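You operate a simulated robot arm through the tools that you are given. There is no shell and no other tool.

The job below is to be done with a simulated robot arm. You get a single attempt, and the scene is never put back.

## Task
Put things in order on the green bench by the room door. At the end: the grey paste brush stands on top of the grey supply box; the orange stone cup stands where the grey press block stood; the yellow dust cloth stands where the orange stone cup stood; the red tin stands where the yellow dust cloth stood; the grey press block is on the brown carton; whatever was shut is shut again. Leave all else as you found it, and nothing knocked over.

It is judged by the outcome, as a careful person would: the job done as asked, and still so three seconds after it is handed in. It fails if anything else is knocked over, pushed out of place, dropped, spilled or broken. Flat cloth is picked up by pressing the open fingertips on it (5 to 10 N) and closing them slowly along it; thin cloth reads only 2 to 8 mm in the jaws.

## Robot
A 6-joint arm with a two-finger parallel gripper, fixed in place. Base frame: the origin is on the floor under the middle of its stand, x ahead of it, y to its left, z up; the work surface is at about z = 82. Lengths are in cm, angles in rad, forces in N, time in s.
With the tool pointing down near the work surface it reaches from about 24 to 64 cm from the base axis. Its first joint turns from -1.152 to 1.152 rad. Payload 2.7 kg.
The TCP is the grasp point between the finger pads, 2.3 cm short of the fingertips. In the tool frame z runs along the fingers and y along their closing line. The gripper opens to 9.4 cm. The fingers are 3.8 cm wide and 1 cm thick; the gripper's body (5.4 by 9.6 cm) begins 3.9 cm behind the TCP.
Orientation is told as [roll, pitch, yaw] about the base's x, y, z axes, in that order, counted from this pose: with the fingers straight down and closing along the base's y, the tool's x points along the base's -x, its y along +y and its z along -z.

## Interface
- The arm moves only by the tool move_arm. Its argument "rows" is one flat list of numbers, 7 for each row, row after row: the shift along the tool's x, y, z in units of 40 mm (1.0 is 40 mm), then the turn, a rotation vector about the tool's x, y, z in units of 6 degrees (1.0 is 6 degrees), then the finger opening in cm, from 0 to 9.4. In form: [x, y, z, ax, ay, az, jaw, x, y, z, ax, ay, az, jaw, ...]. A call has 1 to 20 rows; each row shifts and turns the commanded pose from where the row before left it, along the tool's axes as they then stand. A call with a number of a shift or a turn outside -1 to 1 is refused whole. A row lasts 0.2 s, in which the tool goes at most 5 cm and 0.15 rad; a call with a longer step from one row to the next is refused whole, and so is a gripper value outside its range. A pose out of reach is approached as far as the arm can. The call stops where the force on the tool passes 40 N (or 10 N more than at its start, if that is more) or the arm is blocked; 0.2 s more then pass. The fingers move at their own pace (about 4.5 cm/s each) and stop on an object; they squeeze with about 23 N. The grip force told is the motor's: it shows also when the fingers shut on nothing. Time passes only in rows, and 0.2 s behind the last, so rows that do not move let the fingers close. It gives the time, the measured TCP pose, the force on the tool (base axes), the opening and the grip force at its end, in the units of the frame above (readings bear some noise), with the torque about the TCP (base axes, N m) and any sound that the robot's microphone picked up.
- Cameras (640 x 400 px; columns grow to the right, rows downward): "scene" is fixed at [8.82, -44.51, 140.44]; the picture's right is [0.63, -0.77, 0.00], its down [-0.44, -0.36, -0.82] and it looks along [0.64, 0.52, -0.57] (base axes); focal length 317 px, centre (320, 200). "wrist" rides on the gripper at [8.6, 1.6, -7.4] in the tool frame; the picture's right is [-0.18, 0.98, 0.00], its down [-0.58, -0.11, -0.81] and it looks along [-0.79, -0.15, 0.59] (tool axes); focal length 243 px, centre (320, 200). There is no depth. A picture from a camera that has moved, and an enlarged one, comes with that camera's place and axes in the base frame and with its lens.
- camera(camera): a new picture of that camera. It takes no simulated time.
- inspect(camera, box): a new picture of the part [left, top, right, bottom] of that camera's present view, enlarged. It takes no simulated time.
- finish_job(): hands the job in; it is judged then, once.

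Places have to be worked out from the pictures, the camera data and where the tool is seen. Open the gripper and draw the arm clear of the work before you hand the job in, unless the task says otherwise.

The tools are called as a command line: name --argument value ..., lists and objects as JSON in quotes. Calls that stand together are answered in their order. move_arm: Moves the arm, as the interface text tells. Its arguments: {"type":"object","properties":{"rows":{"type":"array"}},"required":["rows"]} The other tools are called the same way: camera (camera) takes a picture; inspect (camera, box) takes an enlarged picture of a part of a camera's view; finish_job () hands the job in.

At the start:

```text
time_s: 0.0
tcp_pos: [36.61, 26.37, 116.21]
tool_rot: [0.001, 0.001, -0.001]
wrist_force: [-0.2, 0.5, 0.3]
moment: [0.0, 0.01, 0.01]
opening: 9.4
gripper_force: 0.1
```

scene: 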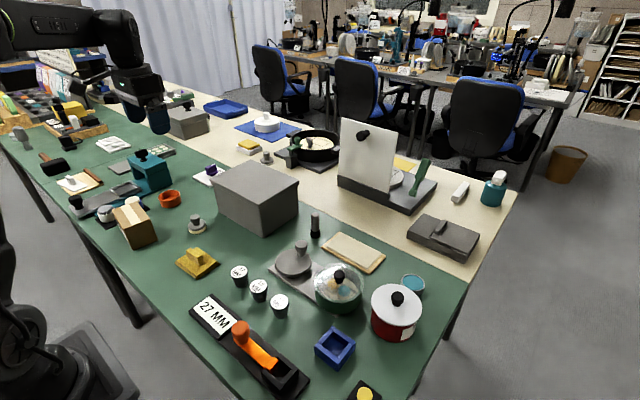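
wrist: 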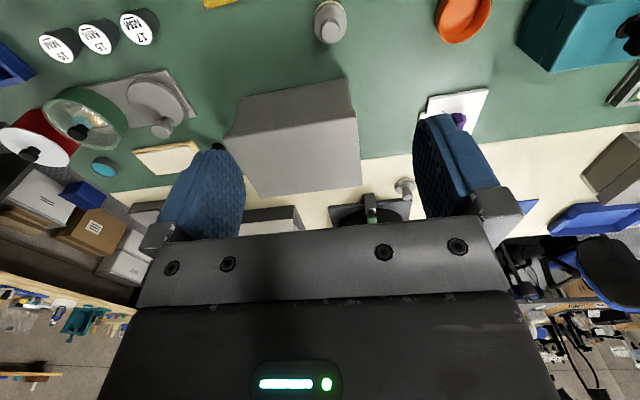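

I start by looking closely at the scene in enlarged parts to identify each object.

inspect --camera "scene" --box '[0, 80, 220, 220]'

inspect --camera "scene" --box '[160, 90, 340, 210]'

inspect --camera "scene" --box '[100, 170, 300, 300]'

inspect --camera "scene" --box '[260, 200, 460, 330]'

inspect --camera "scene" --box '[180, 280, 400, 400]'

inspect --camera "scene" --box '[320, 110, 520, 260]'

```text
2.86 times, centred on (110, 150) of scene
camera zoom: at [8.82, -44.51, 140.44], right [0.63, -0.77, 0.0], down [-0.44, -0.36, -0.82], along [0.64, 0.52, -0.57], focal length 906 px, centre (920, 343)
```

zoom: 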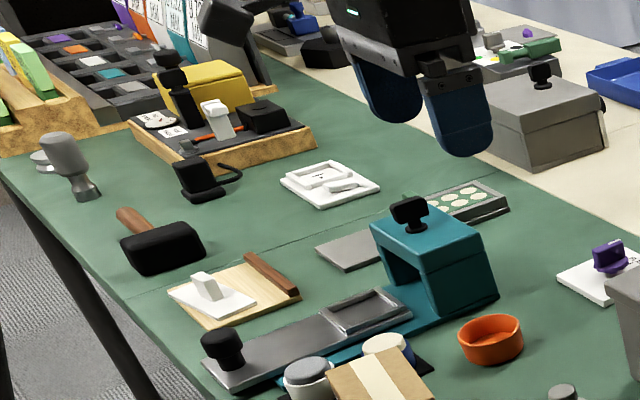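

```text
3.33 times, centred on (250, 150) of scene
camera zoom: at [8.82, -44.51, 140.44], right [0.63, -0.77, 0.0], down [-0.44, -0.36, -0.82], along [0.64, 0.52, -0.57], focal length 1057 px, centre (553, 367)
```

zoom: 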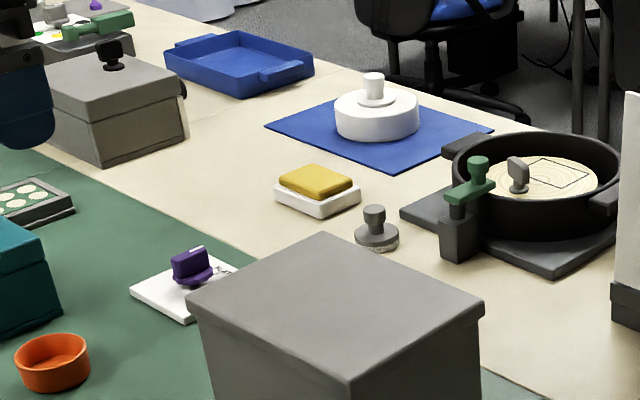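

```text
3.08 times, centred on (200, 235) of scene
camera zoom: at [8.82, -44.51, 140.44], right [0.63, -0.77, 0.0], down [-0.44, -0.36, -0.82], along [0.64, 0.52, -0.57], focal length 976 px, centre (689, 92)
```

zoom: 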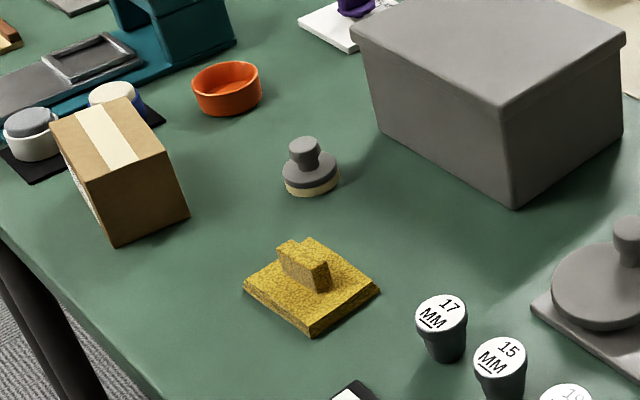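

```text
3.08 times, centred on (360, 265) of scene
camera zoom: at [8.82, -44.51, 140.44], right [0.63, -0.77, 0.0], down [-0.44, -0.36, -0.82], along [0.64, 0.52, -0.57], focal length 976 px, centre (197, 0)
```

zoom: 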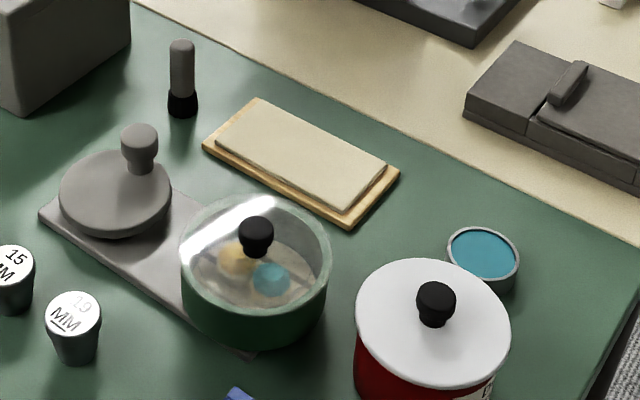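

```text
2.91 times, centred on (290, 340) of scene
camera zoom: at [8.82, -44.51, 140.44], right [0.63, -0.77, 0.0], down [-0.44, -0.36, -0.82], along [0.64, 0.52, -0.57], focal length 922 px, centre (407, -207)
```

zoom: 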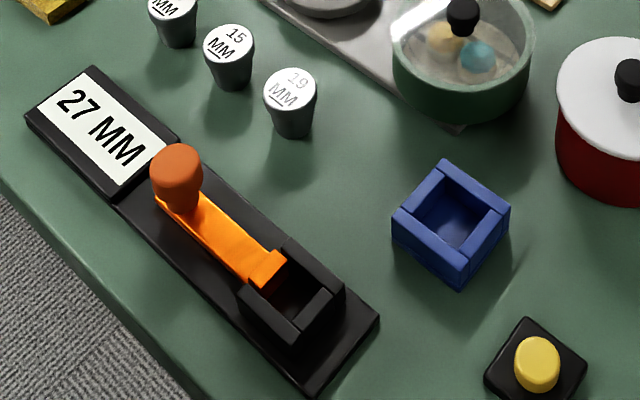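

```text
2.67 times, centred on (420, 185) of scene
camera zoom: at [8.82, -44.51, 140.44], right [0.63, -0.77, 0.0], down [-0.44, -0.36, -0.82], along [0.64, 0.52, -0.57], focal length 846 px, centre (53, 240)
```

zoom: 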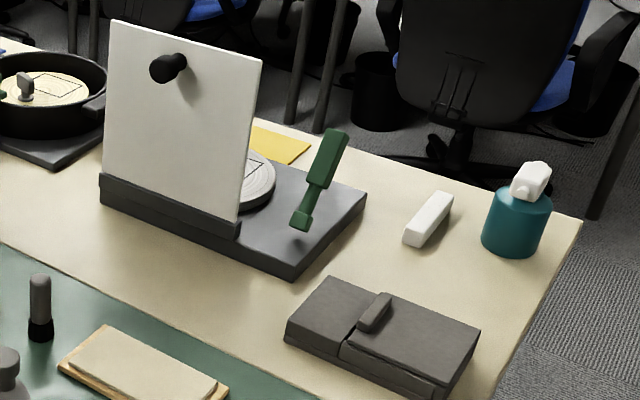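

The likely objects are: orange cup, round grey knob block, yellow textured pad, brown carton, big grey box, grey brush by the box, red pot. I zoom tighter on each to get their shape and edges.

inspect --camera "scene" --box '[355, 260, 455, 350]'

inspect --camera "scene" --box '[290, 195, 350, 245]'

inspect --camera "scene" --box '[200, 150, 310, 240]'

inspect --camera "scene" --box '[160, 200, 240, 290]'

inspect --camera "scene" --box '[90, 180, 190, 260]'

inspect --camera "wrist" --box '[0, 0, 240, 200]'

inspect --camera "wrist" --box '[180, 0, 420, 200]'

inspect --camera "wrist" --box '[400, 0, 640, 200]'

```text
4.44 times, centred on (405, 305) of scene
camera zoom: at [8.82, -44.51, 140.44], right [0.63, -0.77, 0.0], down [-0.44, -0.36, -0.82], along [0.64, 0.52, -0.57], focal length 1409 px, centre (-58, -267)
```

zoom: 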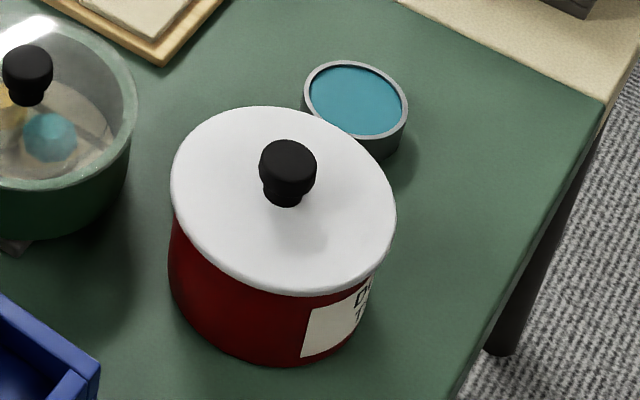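

```text
8.00 times, centred on (320, 220) of scene
camera zoom: at [8.82, -44.51, 140.44], right [0.63, -0.77, 0.0], down [-0.44, -0.36, -0.82], along [0.64, 0.52, -0.57], focal length 2537 px, centre (320, 40)
```

zoom: 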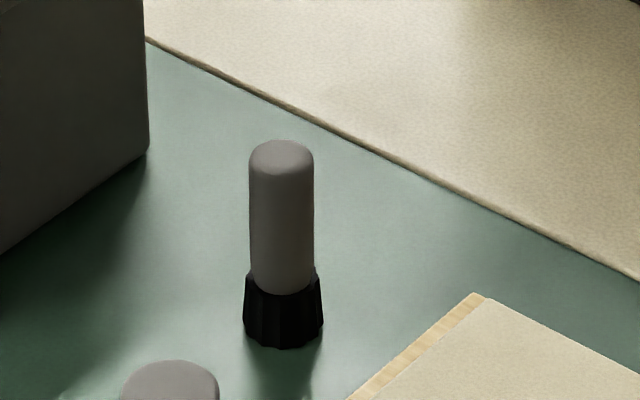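

```text
4.44 times, centred on (255, 195) of scene
camera zoom: at [8.82, -44.51, 140.44], right [0.63, -0.77, 0.0], down [-0.44, -0.36, -0.82], along [0.64, 0.52, -0.57], focal length 1409 px, centre (609, 222)
```

zoom: 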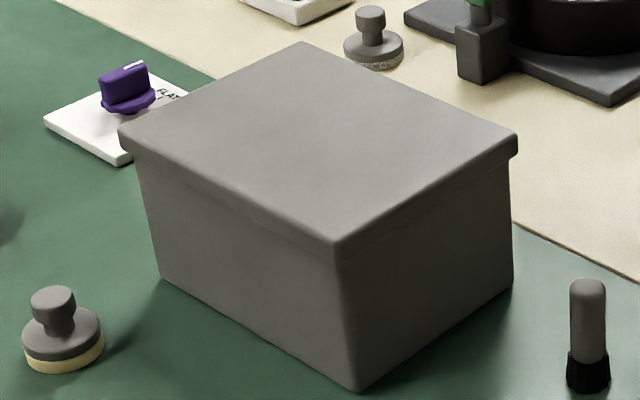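

```text
4.44 times, centred on (200, 245) of scene
camera zoom: at [8.82, -44.51, 140.44], right [0.63, -0.77, 0.0], down [-0.44, -0.36, -0.82], along [0.64, 0.52, -0.57], focal length 1409 px, centre (853, 0)
```

zoom: 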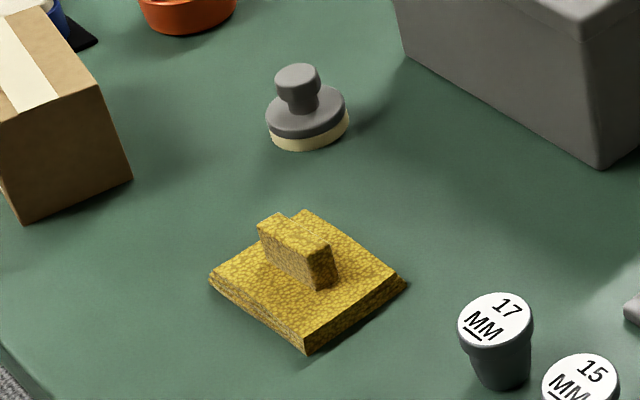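

```text
5.00 times, centred on (140, 220) of scene
camera zoom: at [8.82, -44.51, 140.44], right [0.63, -0.77, 0.0], down [-0.44, -0.36, -0.82], along [0.64, 0.52, -0.57], focal length 1586 px, centre (1220, 100)
```

zoom: 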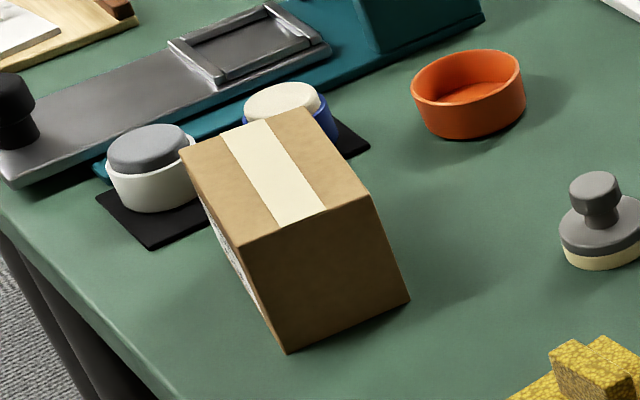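

```text
2.00 times, centred on (120, 100) of wrist
camera zoom: at [28.02, 27.9, 123.64], right [0.18, 0.98, 0.0], down [0.58, -0.11, 0.81], along [0.79, -0.15, -0.59], focal length 485 px, centre (720, 400)
```

zoom: 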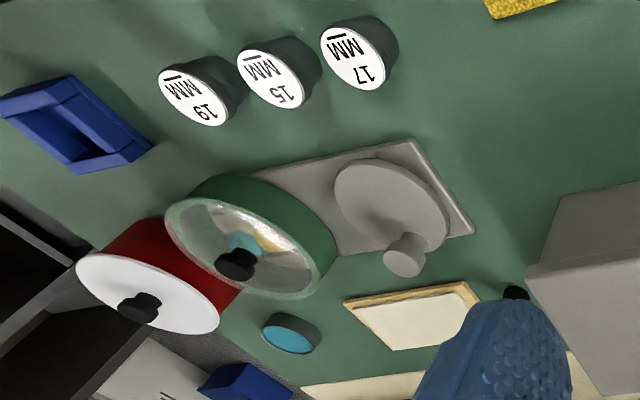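

```text
2.00 times, centred on (300, 100) of wrist
camera zoom: at [28.02, 27.9, 123.64], right [0.18, 0.98, 0.0], down [0.58, -0.11, 0.81], along [0.79, -0.15, -0.59], focal length 485 px, centre (360, 400)
```

zoom: 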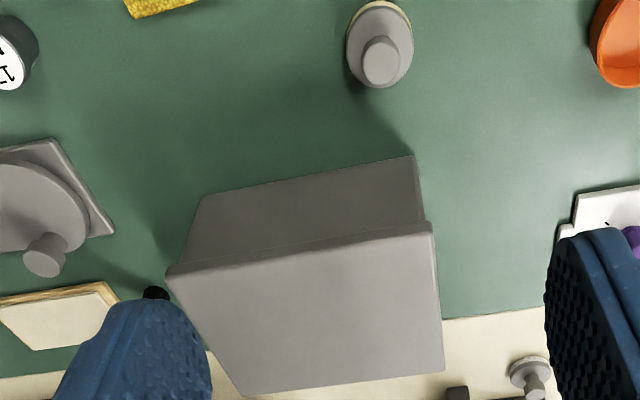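

```text
2.00 times, centred on (520, 100) of wrist
camera zoom: at [28.02, 27.9, 123.64], right [0.18, 0.98, 0.0], down [0.58, -0.11, 0.81], along [0.79, -0.15, -0.59], focal length 485 px, centre (-80, 400)
```

zoom: 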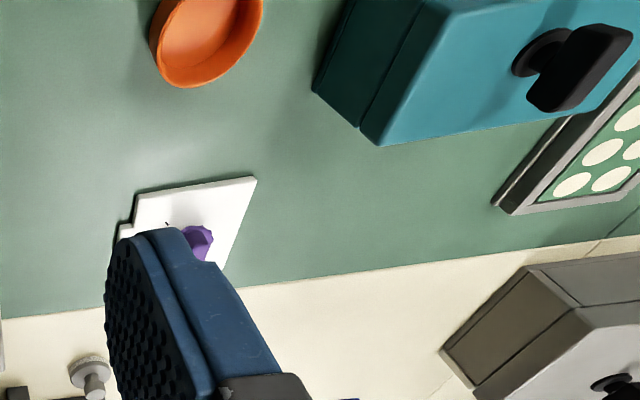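

Press block is estimated at about (40.8, 26.9), knob top near z=86; carton top centre about (28.9, 36.9) at z≈89. I move above the press block, to about z=97, and look.

move_arm --rows '[-0.175, 0.022, 0.8, 0, 0, 0, 9.4, -0.175, 0.022, 0.8, 0, 0, 0, 9.4, -0.175, 0.022, 0.8, 0, 0, 0, 9.4, -0.175, 0.022, 0.8, 0, 0, 0, 9.4, -0.175, 0.022, 0.8, 0, 0, 0, 9.4, -0.175, 0.022, 0.8, 0, 0, 0, 9.4, 0, 0, 0, 0, 0, 0, 9.4]'

camera --camera "wrist"

camera --camera "scene"

```text
time_s: 1.6
tcp_pos: [41.01, 27.07, 96.92]
tool_rot: [0.001, 0.0, 0.0]
wrist_force: [0.2, 0.2, 0.1]
moment: [0.01, 0.01, 0.02]
opening: 9.4
gripper_force: 0.1
```

```text
taken
camera wrist: at [32.3, 28.59, 104.33], right [0.18, 0.98, 0.0], down [0.58, -0.11, 0.81], along [0.79, -0.15, -0.59], focal length 243 px, centre (320, 200)
```

wrist: 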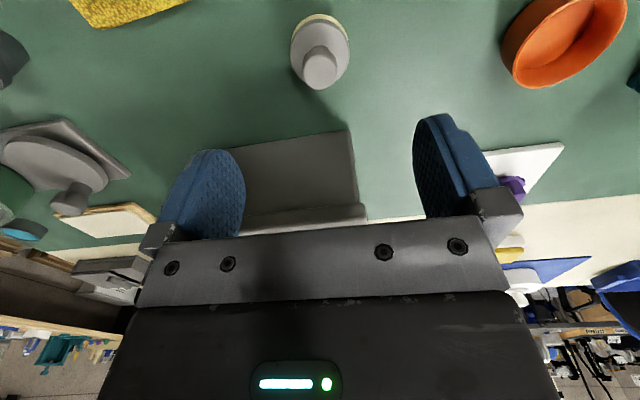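

```text
taken
```

scene: 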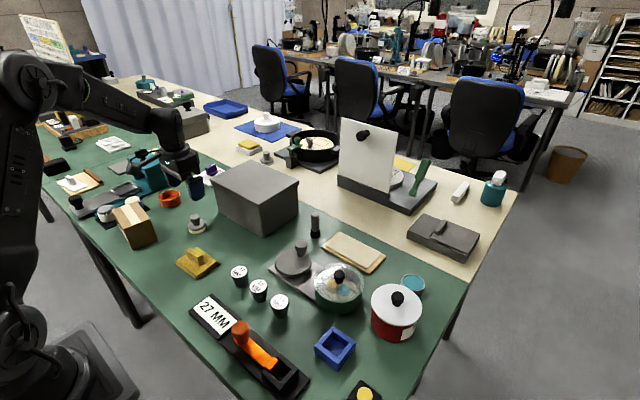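

I zoom on the press block and the cup in the wrist view for precise centres.

inspect --camera "wrist" --box '[270, 0, 370, 100]'

inspect --camera "wrist" --box '[480, 0, 640, 100]'

inspect --camera "scene" --box '[150, 130, 250, 240]'

```text
4.00 times, centred on (320, 50) of wrist
camera zoom: at [32.3, 28.59, 104.33], right [0.18, 0.98, 0.0], down [0.58, -0.11, 0.81], along [0.79, -0.15, -0.59], focal length 970 px, centre (320, 800)
```

zoom: 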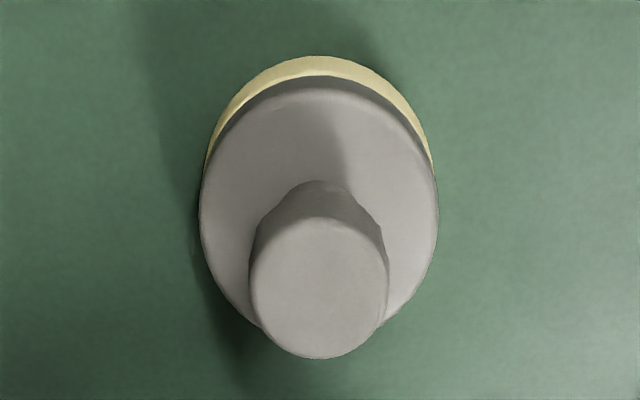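

```text
4.00 times, centred on (560, 50) of wrist
camera zoom: at [32.3, 28.59, 104.33], right [0.18, 0.98, 0.0], down [0.58, -0.11, 0.81], along [0.79, -0.15, -0.59], focal length 970 px, centre (-640, 800)
```

zoom: 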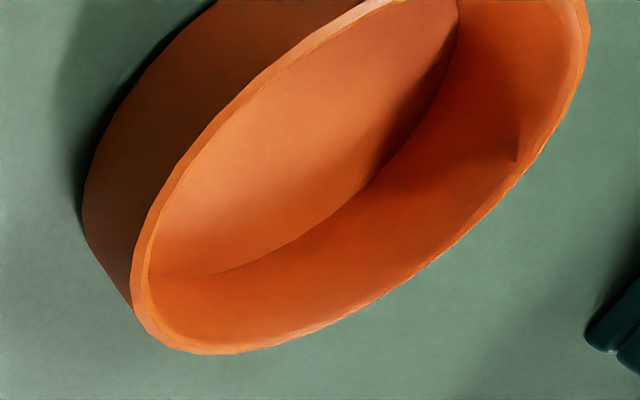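

```text
3.64 times, centred on (200, 185) of scene
camera zoom: at [8.82, -44.51, 140.44], right [0.63, -0.77, 0.0], down [-0.44, -0.36, -0.82], along [0.64, 0.52, -0.57], focal length 1153 px, centre (756, 254)
```

zoom: 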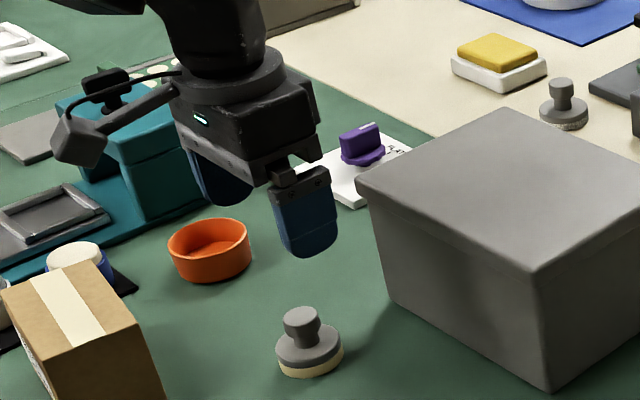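

The knob lies directly under the TCP (about 40.9, 27.0). I descend so the tips end just above the disc, and check.

move_arm --rows '[0.02, -0.02, 0.5, 0, 0, 0, 9.4, 0, 0, 0.5, 0, 0, 0, 9.4, 0, 0, 0.5, 0, 0, 0, 9.4, 0, 0, 0.45, 0, 0, 0, 9.4, 0, 0, 0.35, 0, 0, 0, 9.4, 0, 0, 0.25, 0, 0, 0, 9.4, 0, 0, 0, 0, 0, 0, 9.4]'

inspect --camera "scene" --box '[150, 160, 250, 250]'

camera --camera "wrist"

```text
time_s: 3.2
tcp_pos: [40.75, 26.78, 86.85]
tool_rot: [0.0, 0.001, 0.0]
wrist_force: [-0.2, 0.1, 0.0]
moment: [-0.01, -0.01, 0.02]
opening: 9.4
gripper_force: 0.1
```

```text
4.44 times, centred on (200, 205) of scene
camera zoom: at [8.82, -44.51, 140.44], right [0.63, -0.77, 0.0], down [-0.44, -0.36, -0.82], along [0.64, 0.52, -0.57], focal length 1409 px, centre (853, 178)
```

zoom: 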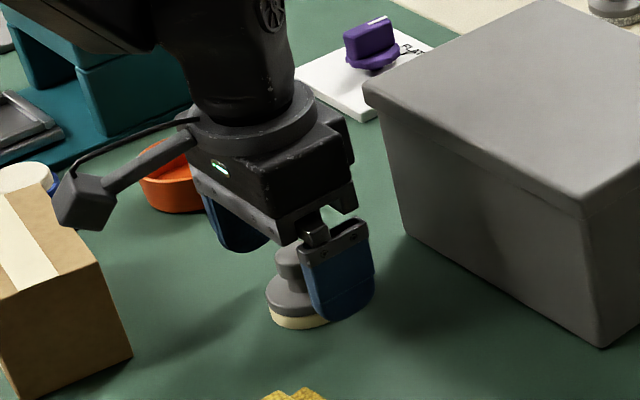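

```text
taken
camera wrist: at [32.12, 28.38, 94.29], right [0.18, 0.98, 0.0], down [0.58, -0.11, 0.81], along [0.79, -0.15, -0.59], focal length 243 px, centre (320, 200)
```

wrist: 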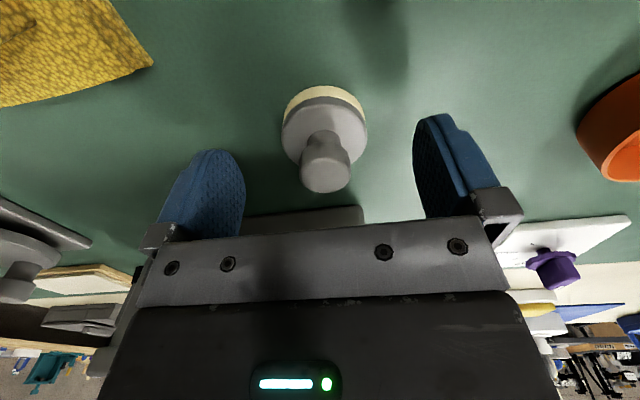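

The knob sits centred between the fingers. I lower 2 mm more and close on it.

move_arm --rows '[0, 0.04, 0.06, 0, 0, 0, 6.0, 0, 0, 0, 0, 0, 0, 4.0, 0, 0, 0, 0, 0, 0, 3.0, 0, 0, 0, 0, 0, 0, 2.0, 0, 0, 0, 0, 0, 0, 1.0, 0, 0, 0, 0, 0, 0, 0.5, 0, 0, 0, 0, 0, 0, 0.5]'

inspect --camera "scene" --box '[150, 160, 250, 250]'

```text
time_s: 4.8
tcp_pos: [40.85, 26.94, 86.54]
tool_rot: [0.002, 0.002, -0.001]
wrist_force: [0.4, 1.3, -0.3]
moment: [-0.03, 0.01, -0.01]
opening: 2.44
gripper_force: 22.8
```

```text
4.44 times, centred on (200, 205) of scene
camera zoom: at [8.82, -44.51, 140.44], right [0.63, -0.77, 0.0], down [-0.44, -0.36, -0.82], along [0.64, 0.52, -0.57], focal length 1409 px, centre (853, 178)
```

zoom: 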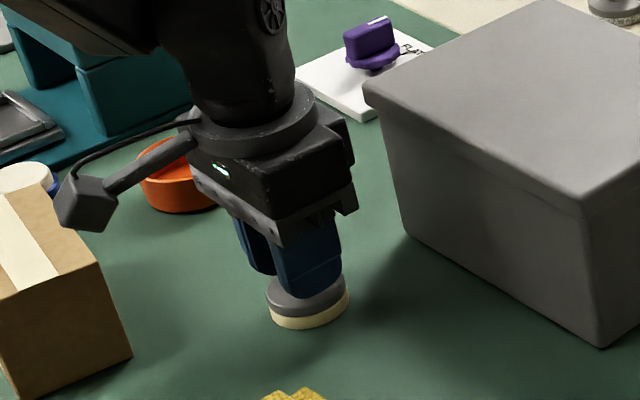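

The knob is held at 2.44 cm; the block's original centre is (40.85, 26.94), gripped at z=86.54. I lift it and carry it above the carton at a safe height.

move_arm --rows '[0, 0, -0.2, 0, 0, 0, 0.5, 0, 0, -0.5, 0, 0, 0, 0.5, 0, 0, -0.7, 0, 0, 0, 0.5, 0, 0, -0.7, 0, 0, 0, 0.5, 0, 0, -0.7, 0, 0, 0, 0.5, 0, 0, -0.6, 0, 0, 0, 0.5, 0.2, 0.17, 0, 0, 0, 0, 0.5, 0.35, 0.29, 0, 0, 0, 0, 0.5, 0.45, 0.37, 0, 0, 0, 0, 0.5, 0.5, 0.42, 0, 0, 0, 0, 0.5, 0.5, 0.42, 0, 0, 0, 0, 0.5, 0.45, 0.37, 0, 0, 0, 0, 0.5, 0.35, 0.29, 0, 0, 0, 0, 0.5, 0.19, 0.16, 0, 0, 0, 0, 0.5, 0, 0, 0, 0, 0, 0, 0.5]'

inspect --camera "scene" --box '[60, 130, 210, 260]'

camera --camera "wrist"

```text
time_s: 8.0
tcp_pos: [28.74, 36.9, 100.39]
tool_rot: [0.003, -0.001, 0.0]
wrist_force: [-1.6, 0.0, -0.1]
moment: [0.0, -0.01, 0.01]
opening: 2.42
gripper_force: 23.1
```

```text
3.08 times, centred on (135, 195) of scene
camera zoom: at [8.82, -44.51, 140.44], right [0.63, -0.77, 0.0], down [-0.44, -0.36, -0.82], along [0.64, 0.52, -0.57], focal length 976 px, centre (889, 215)
```

zoom: 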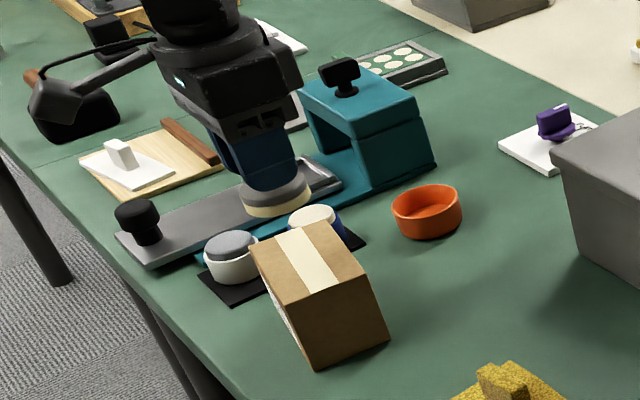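

```text
taken
camera wrist: at [20.06, 38.55, 107.62], right [0.18, 0.98, 0.0], down [0.58, -0.11, 0.81], along [0.79, -0.15, -0.59], focal length 243 px, centre (320, 200)
```

wrist: 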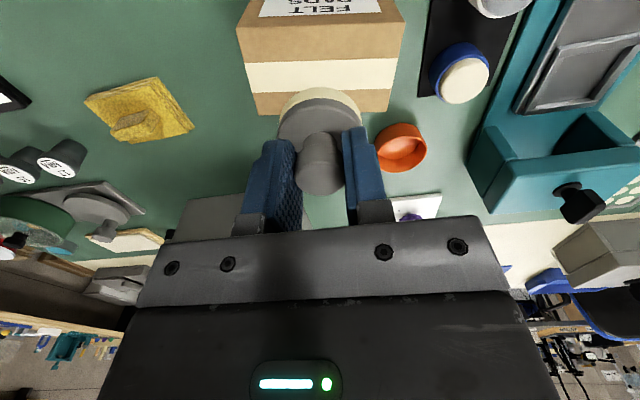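

The carton's top corners reconfirm its centre at about (28.9, 37.0) and top at z≈89.1. I lower the block to about 4 mm above the carton top.

move_arm --rows '[-0.02, 0.02, 0.3, 0, 0, 0, 0.5, -0.02, 0.01, 0.4, 0, 0, 0, 0.5, 0, 0, 0.4, 0, 0, 0, 0.5, 0, 0, 0.3, 0, 0, 0, 0.5, 0, 0, 0.17, 0, 0, 0, 0.5, 0, 0, 0, 0, 0, 0, 0.5]'

inspect --camera "scene" --box '[90, 160, 190, 260]'

camera --camera "wrist"

```text
time_s: 9.4
tcp_pos: [28.93, 36.93, 93.89]
tool_rot: [0.007, -0.004, 0.001]
wrist_force: [-0.1, -1.7, 18.8]
moment: [-0.03, -0.06, 0.05]
opening: 2.44
gripper_force: 23.1
```

```text
4.00 times, centred on (140, 210) of scene
camera zoom: at [8.8, -44.54, 140.43], right [0.63, -0.77, 0.0], down [-0.44, -0.36, -0.82], along [0.64, 0.52, -0.57], focal length 1268 px, centre (1040, 160)
```

zoom: 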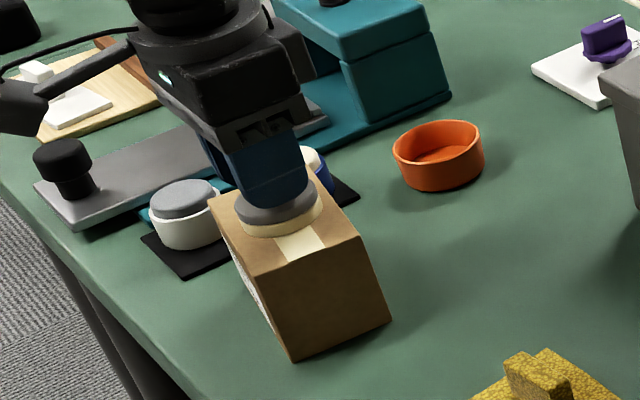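

```text
taken
camera wrist: at [20.32, 38.54, 101.39], right [0.18, 0.98, 0.01], down [0.58, -0.11, 0.81], along [0.79, -0.14, -0.59], focal length 243 px, centre (320, 200)
```

wrist: 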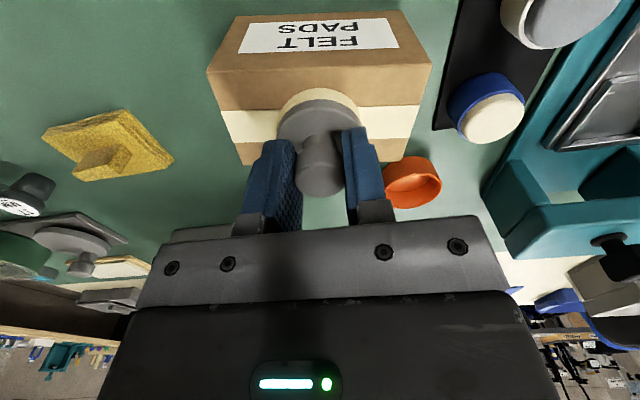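

The block touches the carton (19 N up, small moment). I ease off slightly, open the fingers, and lift straight up.

move_arm --rows '[0, 0, -0.03, 0, 0, 0, 0.5, 0, 0, 0, 0, 0, 0, 2.6, 0, 0, 0, 0, 0, 0, 3.2, 0, 0, 0, 0, 0, 0, 4.5, 0, 0, 0, 0, 0, 0, 6.0, 0, 0, -0.2, 0, 0, 0, 6.0, 0, 0, -0.5, 0, 0, 0, 6.0, 0, 0, -0.7, 0, 0, 0, 6.0, 0, 0, -0.7, 0, 0, 0, 6.0, 0, 0, -0.4, 0, 0, 0, 6.0, 0, 0, 0, 0, 0, 0, 6.0]'

inspect --camera "scene" --box '[90, 160, 190, 260]'

camera --camera "wrist"

```text
time_s: 11.8
tcp_pos: [28.85, 36.92, 104.08]
tool_rot: [0.001, 0.0, 0.001]
wrist_force: [0.0, 0.2, -0.3]
moment: [-0.01, 0.04, -0.01]
opening: 5.98
gripper_force: 0.2
```

```text
4.00 times, centred on (140, 210) of scene
camera zoom: at [8.82, -44.51, 140.44], right [0.63, -0.77, 0.0], down [-0.44, -0.36, -0.82], along [0.64, 0.52, -0.57], focal length 1268 px, centre (1040, 160)
```

zoom: 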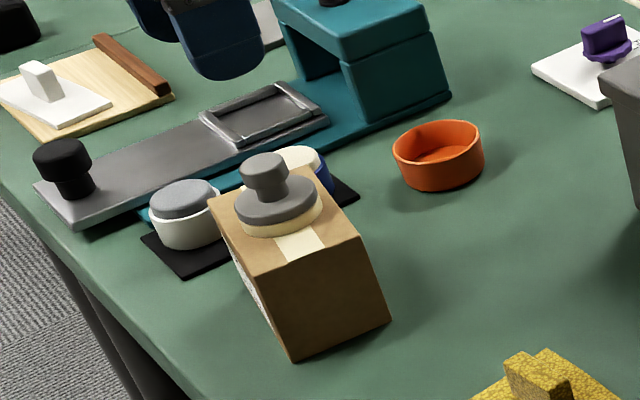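

```text
taken
camera wrist: at [20.27, 38.62, 111.59], right [0.18, 0.98, 0.0], down [0.58, -0.11, 0.81], along [0.79, -0.15, -0.59], focal length 243 px, centre (320, 200)
```

wrist: 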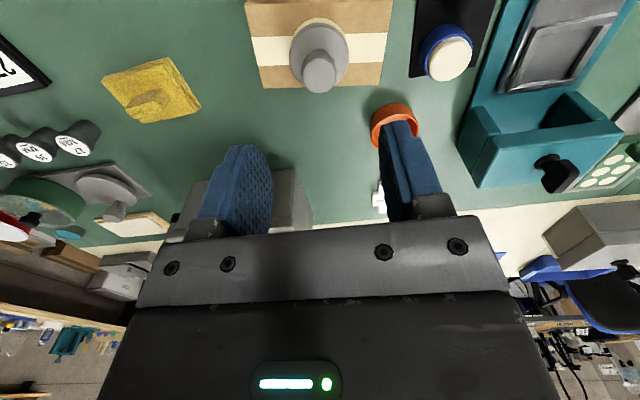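

The press block stands squarely on the carton. Next I move above the orange cup, estimated at about (42.7, 45.5).

move_arm --rows '[-0.2, 0.13, 0, 0, 0, 0, 9.4, -0.4, 0.25, 0, 0, 0, 0, 9.4, -0.5, 0.31, 0, 0, 0, 0, 9.4, -0.55, 0.34, 0.1, 0, 0, 0, 9.4, -0.55, 0.34, 0.2, 0, 0, 0, 9.4, -0.5, 0.31, 0.3, 0, 0, 0, 9.4, -0.4, 0.25, 0.3, 0, 0, 0, 9.4, -0.3, 0.17, 0.3, 0, 0, 0, 9.4, -0.06, 0.04, 0.1, 0, 0, 0, 9.4, 0, 0, 0, 0, 0, 0, 9.4]'

camera --camera "wrist"

inspect --camera "scene" --box '[90, 120, 230, 250]'

```text
time_s: 14.0
tcp_pos: [42.82, 45.47, 98.45]
tool_rot: [0.003, -0.001, 0.001]
wrist_force: [-0.5, 0.3, -0.3]
moment: [0.01, -0.03, 0.0]
opening: 9.39
gripper_force: 0.0
```

```text
taken
camera wrist: at [34.17, 46.99, 106.02], right [0.18, 0.98, 0.0], down [0.58, -0.11, 0.81], along [0.79, -0.15, -0.59], focal length 243 px, centre (320, 200)
```

wrist: 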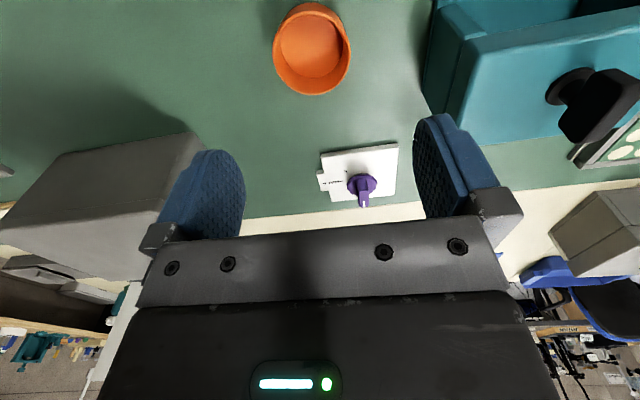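

```text
3.08 times, centred on (160, 185) of scene
camera zoom: at [8.82, -44.51, 140.44], right [0.63, -0.77, 0.0], down [-0.44, -0.36, -0.82], along [0.64, 0.52, -0.57], focal length 976 px, centre (812, 246)
```

zoom: 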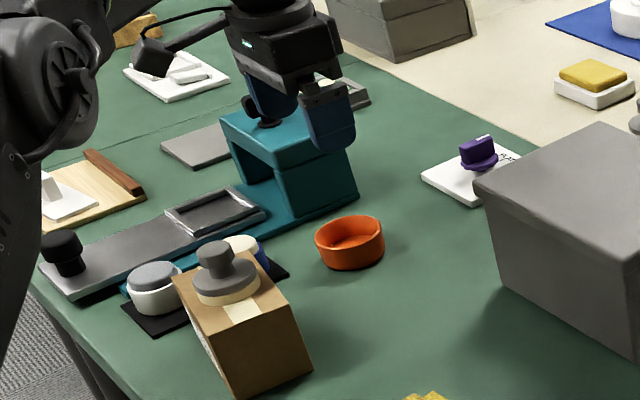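

I zoom in on the cup in the wrist view to pin its centre.

inspect --camera "wrist" --box '[255, 0, 375, 110]'

inspect --camera "scene" --box '[145, 175, 195, 220]'

```text
3.64 times, centred on (315, 55) of wrist
camera zoom: at [34.17, 46.99, 106.02], right [0.18, 0.98, 0.0], down [0.58, -0.11, 0.81], along [0.79, -0.15, -0.59], focal length 882 px, centre (338, 727)
```

zoom: 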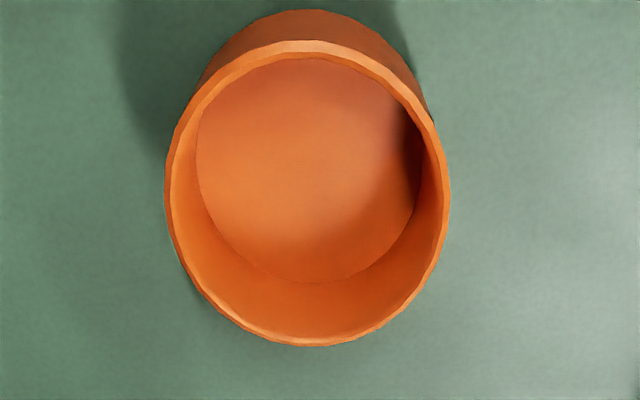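

```text
8.89 times, centred on (170, 198) of scene
camera zoom: at [8.82, -44.51, 140.44], right [0.63, -0.77, 0.0], down [-0.44, -0.36, -0.82], along [0.64, 0.52, -0.57], focal length 2819 px, centre (1653, 222)
```

zoom: 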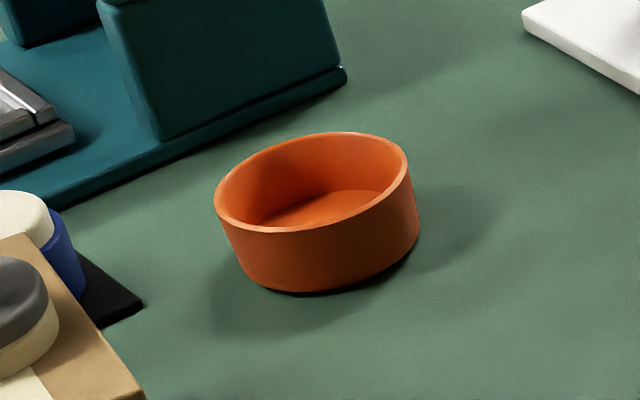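

Cup rim centre computes to about (43.0, 44.75), diameter ~6.4, rim at z≈84.6. I correct the offset and lower to just above the rim to verify.

move_arm --rows '[-0.05, -0.18, 0.2, 0, 0, 0, 9.4, 0, 0, 0.5, 0, 0, 0, 9.4, 0, 0, 0.6, 0, 0, 0, 9.4, 0, 0, 0.6, 0, 0, 0, 9.4, 0, 0, 0.4, 0, 0, 0, 9.4, 0, 0, 0.3, 0, 0, 0, 9.4, 0, 0, 0, 0, 0, 0, 9.4]'

camera --camera "wrist"

inspect --camera "scene" --box '[120, 140, 220, 230]'

```text
time_s: 15.6
tcp_pos: [43.08, 44.94, 88.51]
tool_rot: [0.001, 0.0, 0.0]
wrist_force: [0.0, 0.5, 0.2]
moment: [-0.03, 0.0, -0.01]
opening: 9.4
gripper_force: 0.0
```

```text
taken
camera wrist: at [34.37, 46.52, 95.93], right [0.18, 0.98, 0.0], down [0.58, -0.11, 0.81], along [0.79, -0.15, -0.59], focal length 243 px, centre (320, 200)
```

wrist: 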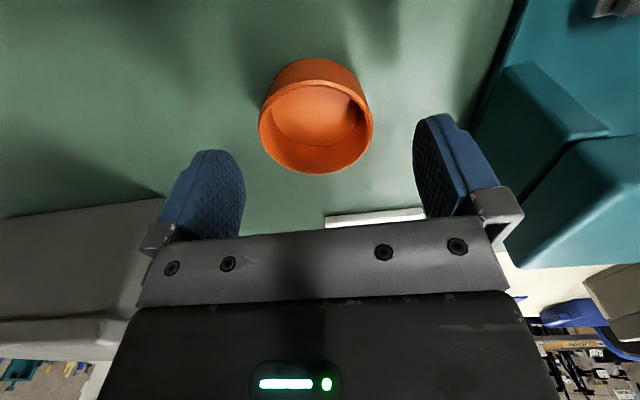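

```text
4.44 times, centred on (170, 185) of scene
camera zoom: at [8.82, -44.51, 140.44], right [0.63, -0.77, 0.0], down [-0.44, -0.36, -0.82], along [0.64, 0.52, -0.57], focal length 1409 px, centre (987, 267)
```

zoom: 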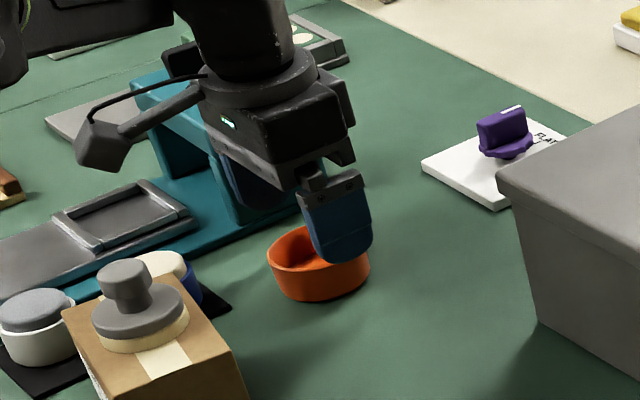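

The cup is centred between fingers (centre about 43.3, 44.65). I descend so the tips come near the bench and close on it.

move_arm --rows '[-0.05, -0.05, 0.3, 0, 0, 0, 9.4, 0, 0, 0.3, 0, 0, 0, 9.4, 0, 0, 0.2, 0, 0, 0, 9.4, 0, 0, 0.11, 0, 0, 0, 9.4, 0, 0, 0, 0, 0, 0, 9.4, 0, 0, 0, 0, 0, 0, 8.4, 0, 0, 0, 0, 0, 0, 7.4, 0, 0, 0, 0, 0, 0, 6.6, 0, 0, 0, 0, 0, 0, 5.8, 0, 0, 0, 0, 0, 0, 5.0, 0, 0, 0, 0, 0, 0, 4.5, 0, 0, 0, 0, 0, 0, 4.5]'

camera --camera "wrist"

inspect --camera "scene" --box '[120, 140, 220, 230]'

```text
time_s: 18.2
tcp_pos: [43.17, 44.64, 85.12]
tool_rot: [0.002, -0.001, -0.001]
wrist_force: [-0.6, -0.2, 0.6]
moment: [-0.03, -0.03, 0.04]
opening: 6.34
gripper_force: 23.4
```

```text
taken
camera wrist: at [34.64, 46.28, 92.42], right [0.18, 0.98, 0.0], down [0.58, -0.11, 0.81], along [0.79, -0.15, -0.59], focal length 243 px, centre (320, 200)
```

wrist: 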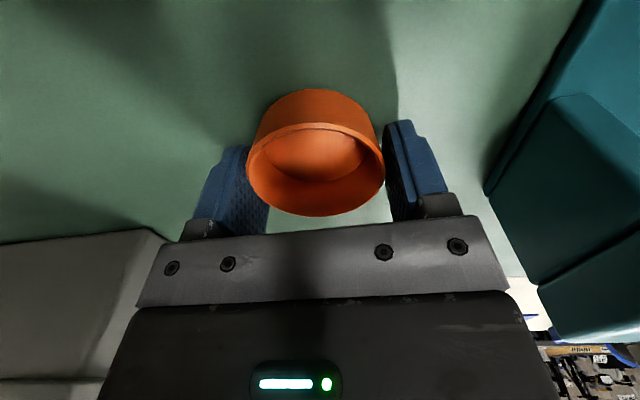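

```text
4.44 times, centred on (170, 185) of scene
camera zoom: at [8.82, -44.51, 140.44], right [0.63, -0.77, 0.0], down [-0.44, -0.36, -0.82], along [0.64, 0.52, -0.57], focal length 1409 px, centre (987, 267)
```

zoom: 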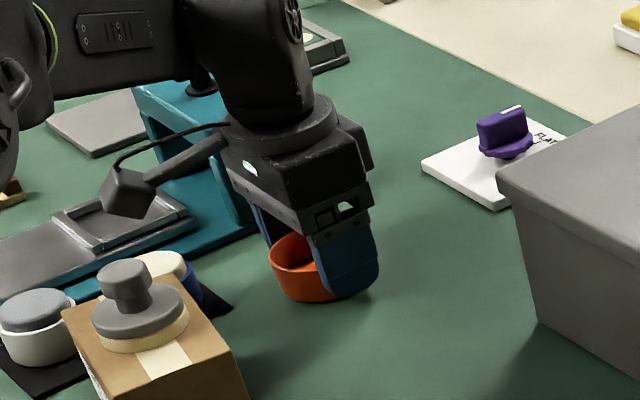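

The cup is gripped (6.34 cm) with its original centre about (43.3, 44.65). I lift it and carry it to the press block's old spot at (40.85, 26.94).

move_arm --rows '[0, 0, -0.2, 0, 0, 0, 4.5, 0, 0, -0.5, 0, 0, 0, 4.5, 0, 0, -0.7, 0, 0, 0, 4.5, 0, 0, -0.7, 0, 0, 0, 4.5, 0, 0, -0.6, 0, 0, 0, 4.5, 0, 0, -0.3, 0, 0, 0, 4.5, 0.03, -0.2, 0, 0, 0, 0, 4.5, 0.06, -0.4, 0, 0, 0, 0, 4.5, 0.08, -0.55, 0, 0, 0, 0, 4.5, 0.09, -0.65, 0, 0, 0, 0, 4.5, 0.1, -0.7, 0, 0, 0, 0, 4.5, 0.09, -0.65, 0, 0, 0, 0, 4.5, 0.08, -0.55, 0, 0, 0, 0, 4.5, 0.06, -0.4, 0, 0, 0, 0, 4.5, 0.04, -0.32, 0, 0, 0, 0, 4.5, 0, 0, 0, 0, 0, 0, 4.5]'

camera --camera "wrist"

camera --camera "scene"

```text
time_s: 21.6
tcp_pos: [40.54, 26.94, 96.59]
tool_rot: [0.001, 0.001, 0.0]
wrist_force: [1.1, 0.5, -0.6]
moment: [0.0, 0.01, 0.0]
opening: 6.35
gripper_force: 23.1
```

```text
taken
camera wrist: at [31.94, 28.55, 104.09], right [0.18, 0.98, 0.0], down [0.58, -0.11, 0.81], along [0.79, -0.15, -0.59], focal length 243 px, centre (320, 200)
```

wrist: 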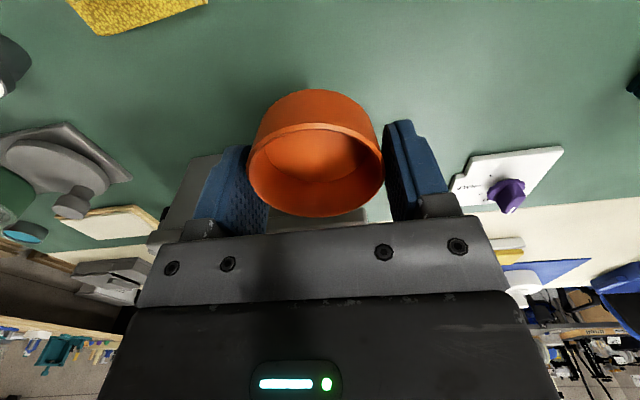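

```text
taken
```

scene: 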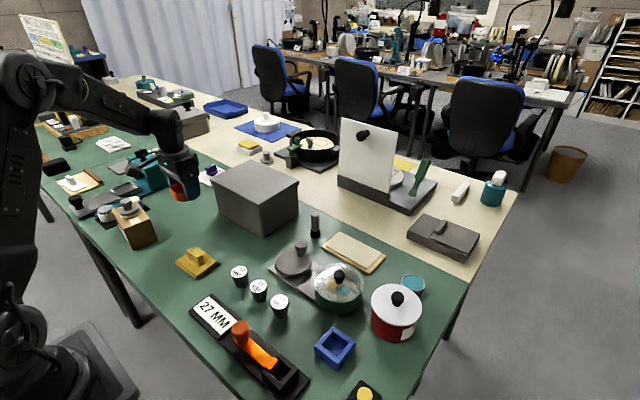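

The cup is held level above the target. I lower it to just above the bench.

move_arm --rows '[0, 0, 0.3, 0, 0, 0, 4.5, 0, 0, 0.6, 0, 0, 0, 4.5, 0, 0, 0.6, 0, 0, 0, 4.5, 0, 0, 0.6, 0, 0, 0, 4.5, 0, 0, 0.4, 0, 0, 0, 4.5, 0, 0, 0.2, 0, 0, 0, 4.5, 0, 0, 0.08, 0, 0, 0, 4.5, 0, 0, 0, 0, 0, 0, 4.5]'

inspect --camera "scene" --box '[150, 170, 250, 250]'

```text
time_s: 23.4
tcp_pos: [40.75, 27.07, 85.64]
tool_rot: [0.001, 0.001, -0.001]
wrist_force: [-0.1, -0.3, -1.1]
moment: [-0.03, -0.01, -0.01]
opening: 6.32
gripper_force: 22.8
```

```text
5.00 times, centred on (200, 210) of scene
camera zoom: at [8.82, -44.51, 140.44], right [0.63, -0.77, 0.0], down [-0.44, -0.36, -0.82], along [0.64, 0.52, -0.57], focal length 1586 px, centre (920, 150)
```

zoom: 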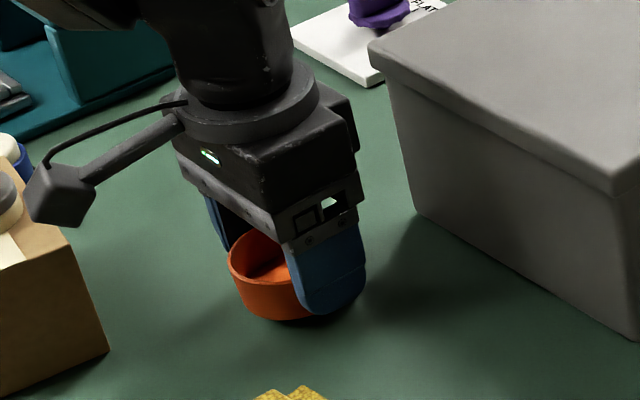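

About half a centimetre remains; I lower in tiny steps until contact shows.

move_arm --rows '[0, 0, 0.04, 0, 0, 0, 4.5, 0, 0, 0.03, 0, 0, 0, 4.5, 0, 0, 0.03, 0, 0, 0, 4.5, 0, 0, 0, 0, 0, 0, 4.5]'

```text
time_s: 24.4
tcp_pos: [40.77, 26.99, 85.24]
tool_rot: [0.001, 0.0, 0.001]
wrist_force: [-0.6, -0.2, -1.0]
moment: [-0.01, 0.01, -0.02]
opening: 6.33
gripper_force: 22.4
```

move_arm --rows '[0, 0, 0.025, 0, 0, 0, 4.5, 0, 0, 0.02, 0, 0, 0, 4.5, 0, 0, 0, 0, 0, 0, 4.5]'

```text
time_s: 25.2
tcp_pos: [40.71, 26.93, 85.11]
tool_rot: [0.004, 0.0, -0.001]
wrist_force: [-0.3, -0.4, -1.2]
moment: [0.0, -0.01, -0.03]
opening: 6.31
gripper_force: 22.9
```

Still no contact force; a little lower in 0.5 mm steps.

move_arm --rows '[0, 0, 0.015, 0, 0, 0, 4.5, 0, 0, 0.015, 0, 0, 0, 4.5, 0, 0, 0.015, 0, 0, 0, 4.5, 0, 0, 0, 0, 0, 0, 4.5]'

```text
time_s: 26.2
tcp_pos: [40.58, 26.96, 84.91]
tool_rot: [0.004, -0.002, 0.0]
wrist_force: [2.2, -0.2, 17.5]
moment: [-0.24, 0.29, 0.06]
opening: 6.33
gripper_force: 23.0
```

The cup is on the bench (17.5 N). I ease off half a millimetre, open the fingers gradually and lift clear.

move_arm --rows '[0, 0, -0.012, 0, 0, 0, 4.5, 0, 0, 0, 0, 0, 0, 6.6, 0, 0, 0, 0, 0, 0, 7.4, 0, 0, 0, 0, 0, 0, 8.4, 0, 0, 0, 0, 0, 0, 9.4, 0, 0, 0, 0, 0, 0, 9.4, 0, 0, -0.3, 0, 0, 0, 9.4, 0, 0, -0.6, 0, 0, 0, 9.4, 0, 0, -0.7, 0, 0, 0, 9.4, 0, 0, -0.7, 0, 0, 0, 9.4, 0, 0, -0.7, 0, 0, 0, 9.4, 0, 0, -0.4, 0, 0, 0, 9.4, 0, 0, 0, 0, 0, 0, 9.4]'

camera --camera "wrist"

inspect --camera "scene" --box '[150, 190, 250, 290]'

```text
time_s: 29.0
tcp_pos: [40.73, 27.21, 98.61]
tool_rot: [0.002, 0.0, 0.002]
wrist_force: [0.9, 1.4, 0.0]
moment: [0.02, -0.01, -0.01]
opening: 9.42
gripper_force: 0.1
```

```text
taken
camera wrist: at [32.08, 28.84, 106.02], right [0.18, 0.98, 0.0], down [0.58, -0.11, 0.81], along [0.79, -0.15, -0.59], focal length 243 px, centre (320, 200)
```

wrist: 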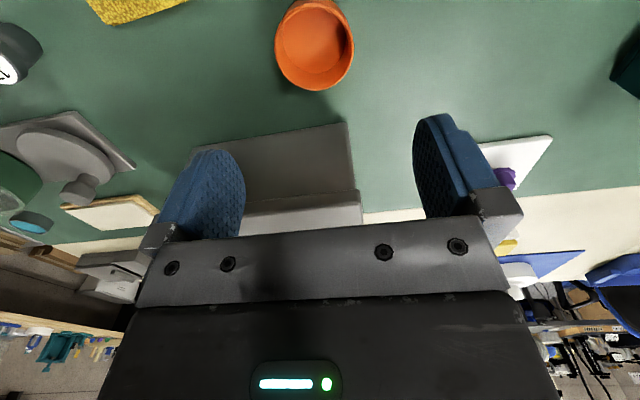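

```text
4.00 times, centred on (200, 240) of scene
camera zoom: at [8.82, -44.51, 140.44], right [0.63, -0.77, 0.0], down [-0.44, -0.36, -0.82], along [0.64, 0.52, -0.57], focal length 1268 px, centre (800, 40)
```

zoom: 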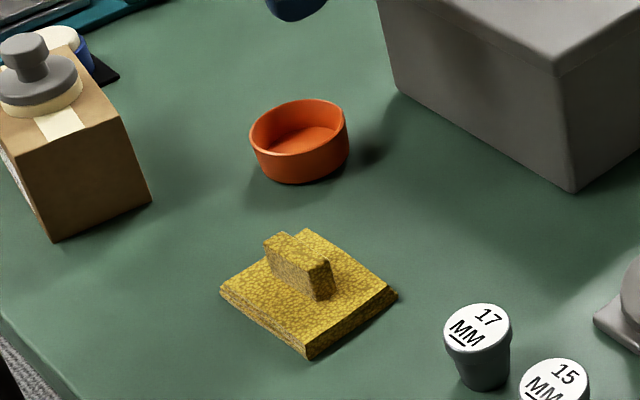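

The cup stands at the block's old spot. Now the yellow dust cloth: I estimate its centre near (32.9, 14.9), with its ridge running along y. I move above it and look straight down.

move_arm --rows '[0.1, -0.15, 0, 0, 0, 0, 9.4, 0.2, -0.32, 0, 0, 0, 0, 9.4, 0.3, -0.48, 0, 0, 0, 0, 9.4, 0.38, -0.6, 0, 0, 0, 0, 9.4, 0.38, -0.6, 0, 0, 0, 0, 9.4, 0.3, -0.48, 0, 0, 0, 0, 9.4, 0.2, -0.32, 0, 0, 0, 0, 9.4, 0.1, -0.13, 0, 0, 0, 0, 9.4, 0, 0, 0, 0, 0, 0, 9.4]'

camera --camera "wrist"

inspect --camera "scene" --box '[165, 230, 235, 290]'

```text
time_s: 31.0
tcp_pos: [32.79, 14.72, 98.54]
tool_rot: [0.003, -0.001, 0.001]
wrist_force: [-0.3, -0.1, 0.0]
moment: [0.04, 0.0, -0.03]
opening: 9.39
gripper_force: 0.1
```

```text
taken
camera wrist: at [24.19, 16.31, 105.94], right [0.18, 0.98, 0.0], down [0.58, -0.11, 0.81], along [0.79, -0.15, -0.59], focal length 243 px, centre (320, 200)
```

wrist: 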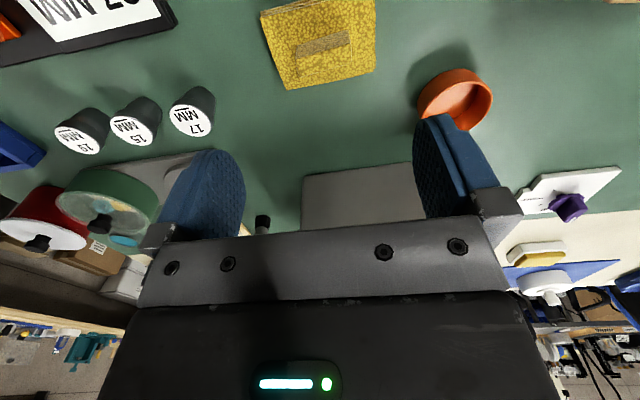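

```text
6.67 times, centred on (200, 260) of scene
camera zoom: at [8.82, -44.51, 140.44], right [0.63, -0.77, 0.0], down [-0.44, -0.36, -0.82], along [0.64, 0.52, -0.57], focal length 2114 px, centre (1120, -200)
```

zoom: 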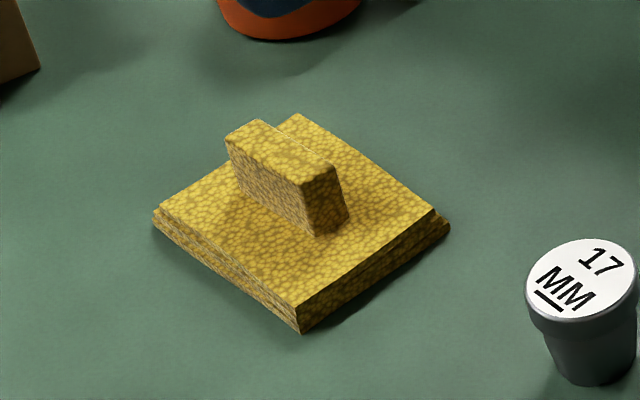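

inspect --camera "wrist" --box '[250, 0, 390, 100]'

```text
4.00 times, centred on (320, 50) of wrist
camera zoom: at [24.19, 16.31, 105.94], right [0.18, 0.98, 0.0], down [0.58, -0.11, 0.81], along [0.79, -0.15, -0.59], focal length 970 px, centre (320, 800)
```

zoom: 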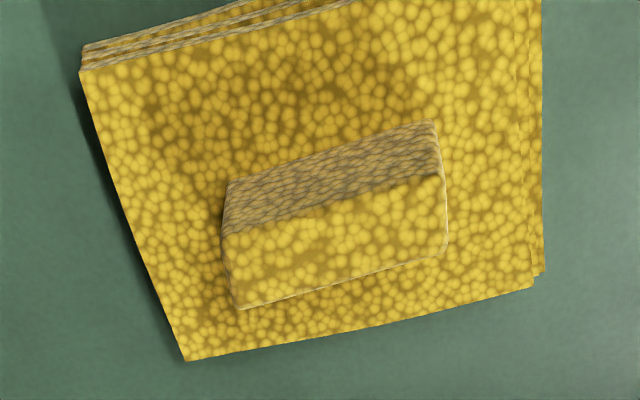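

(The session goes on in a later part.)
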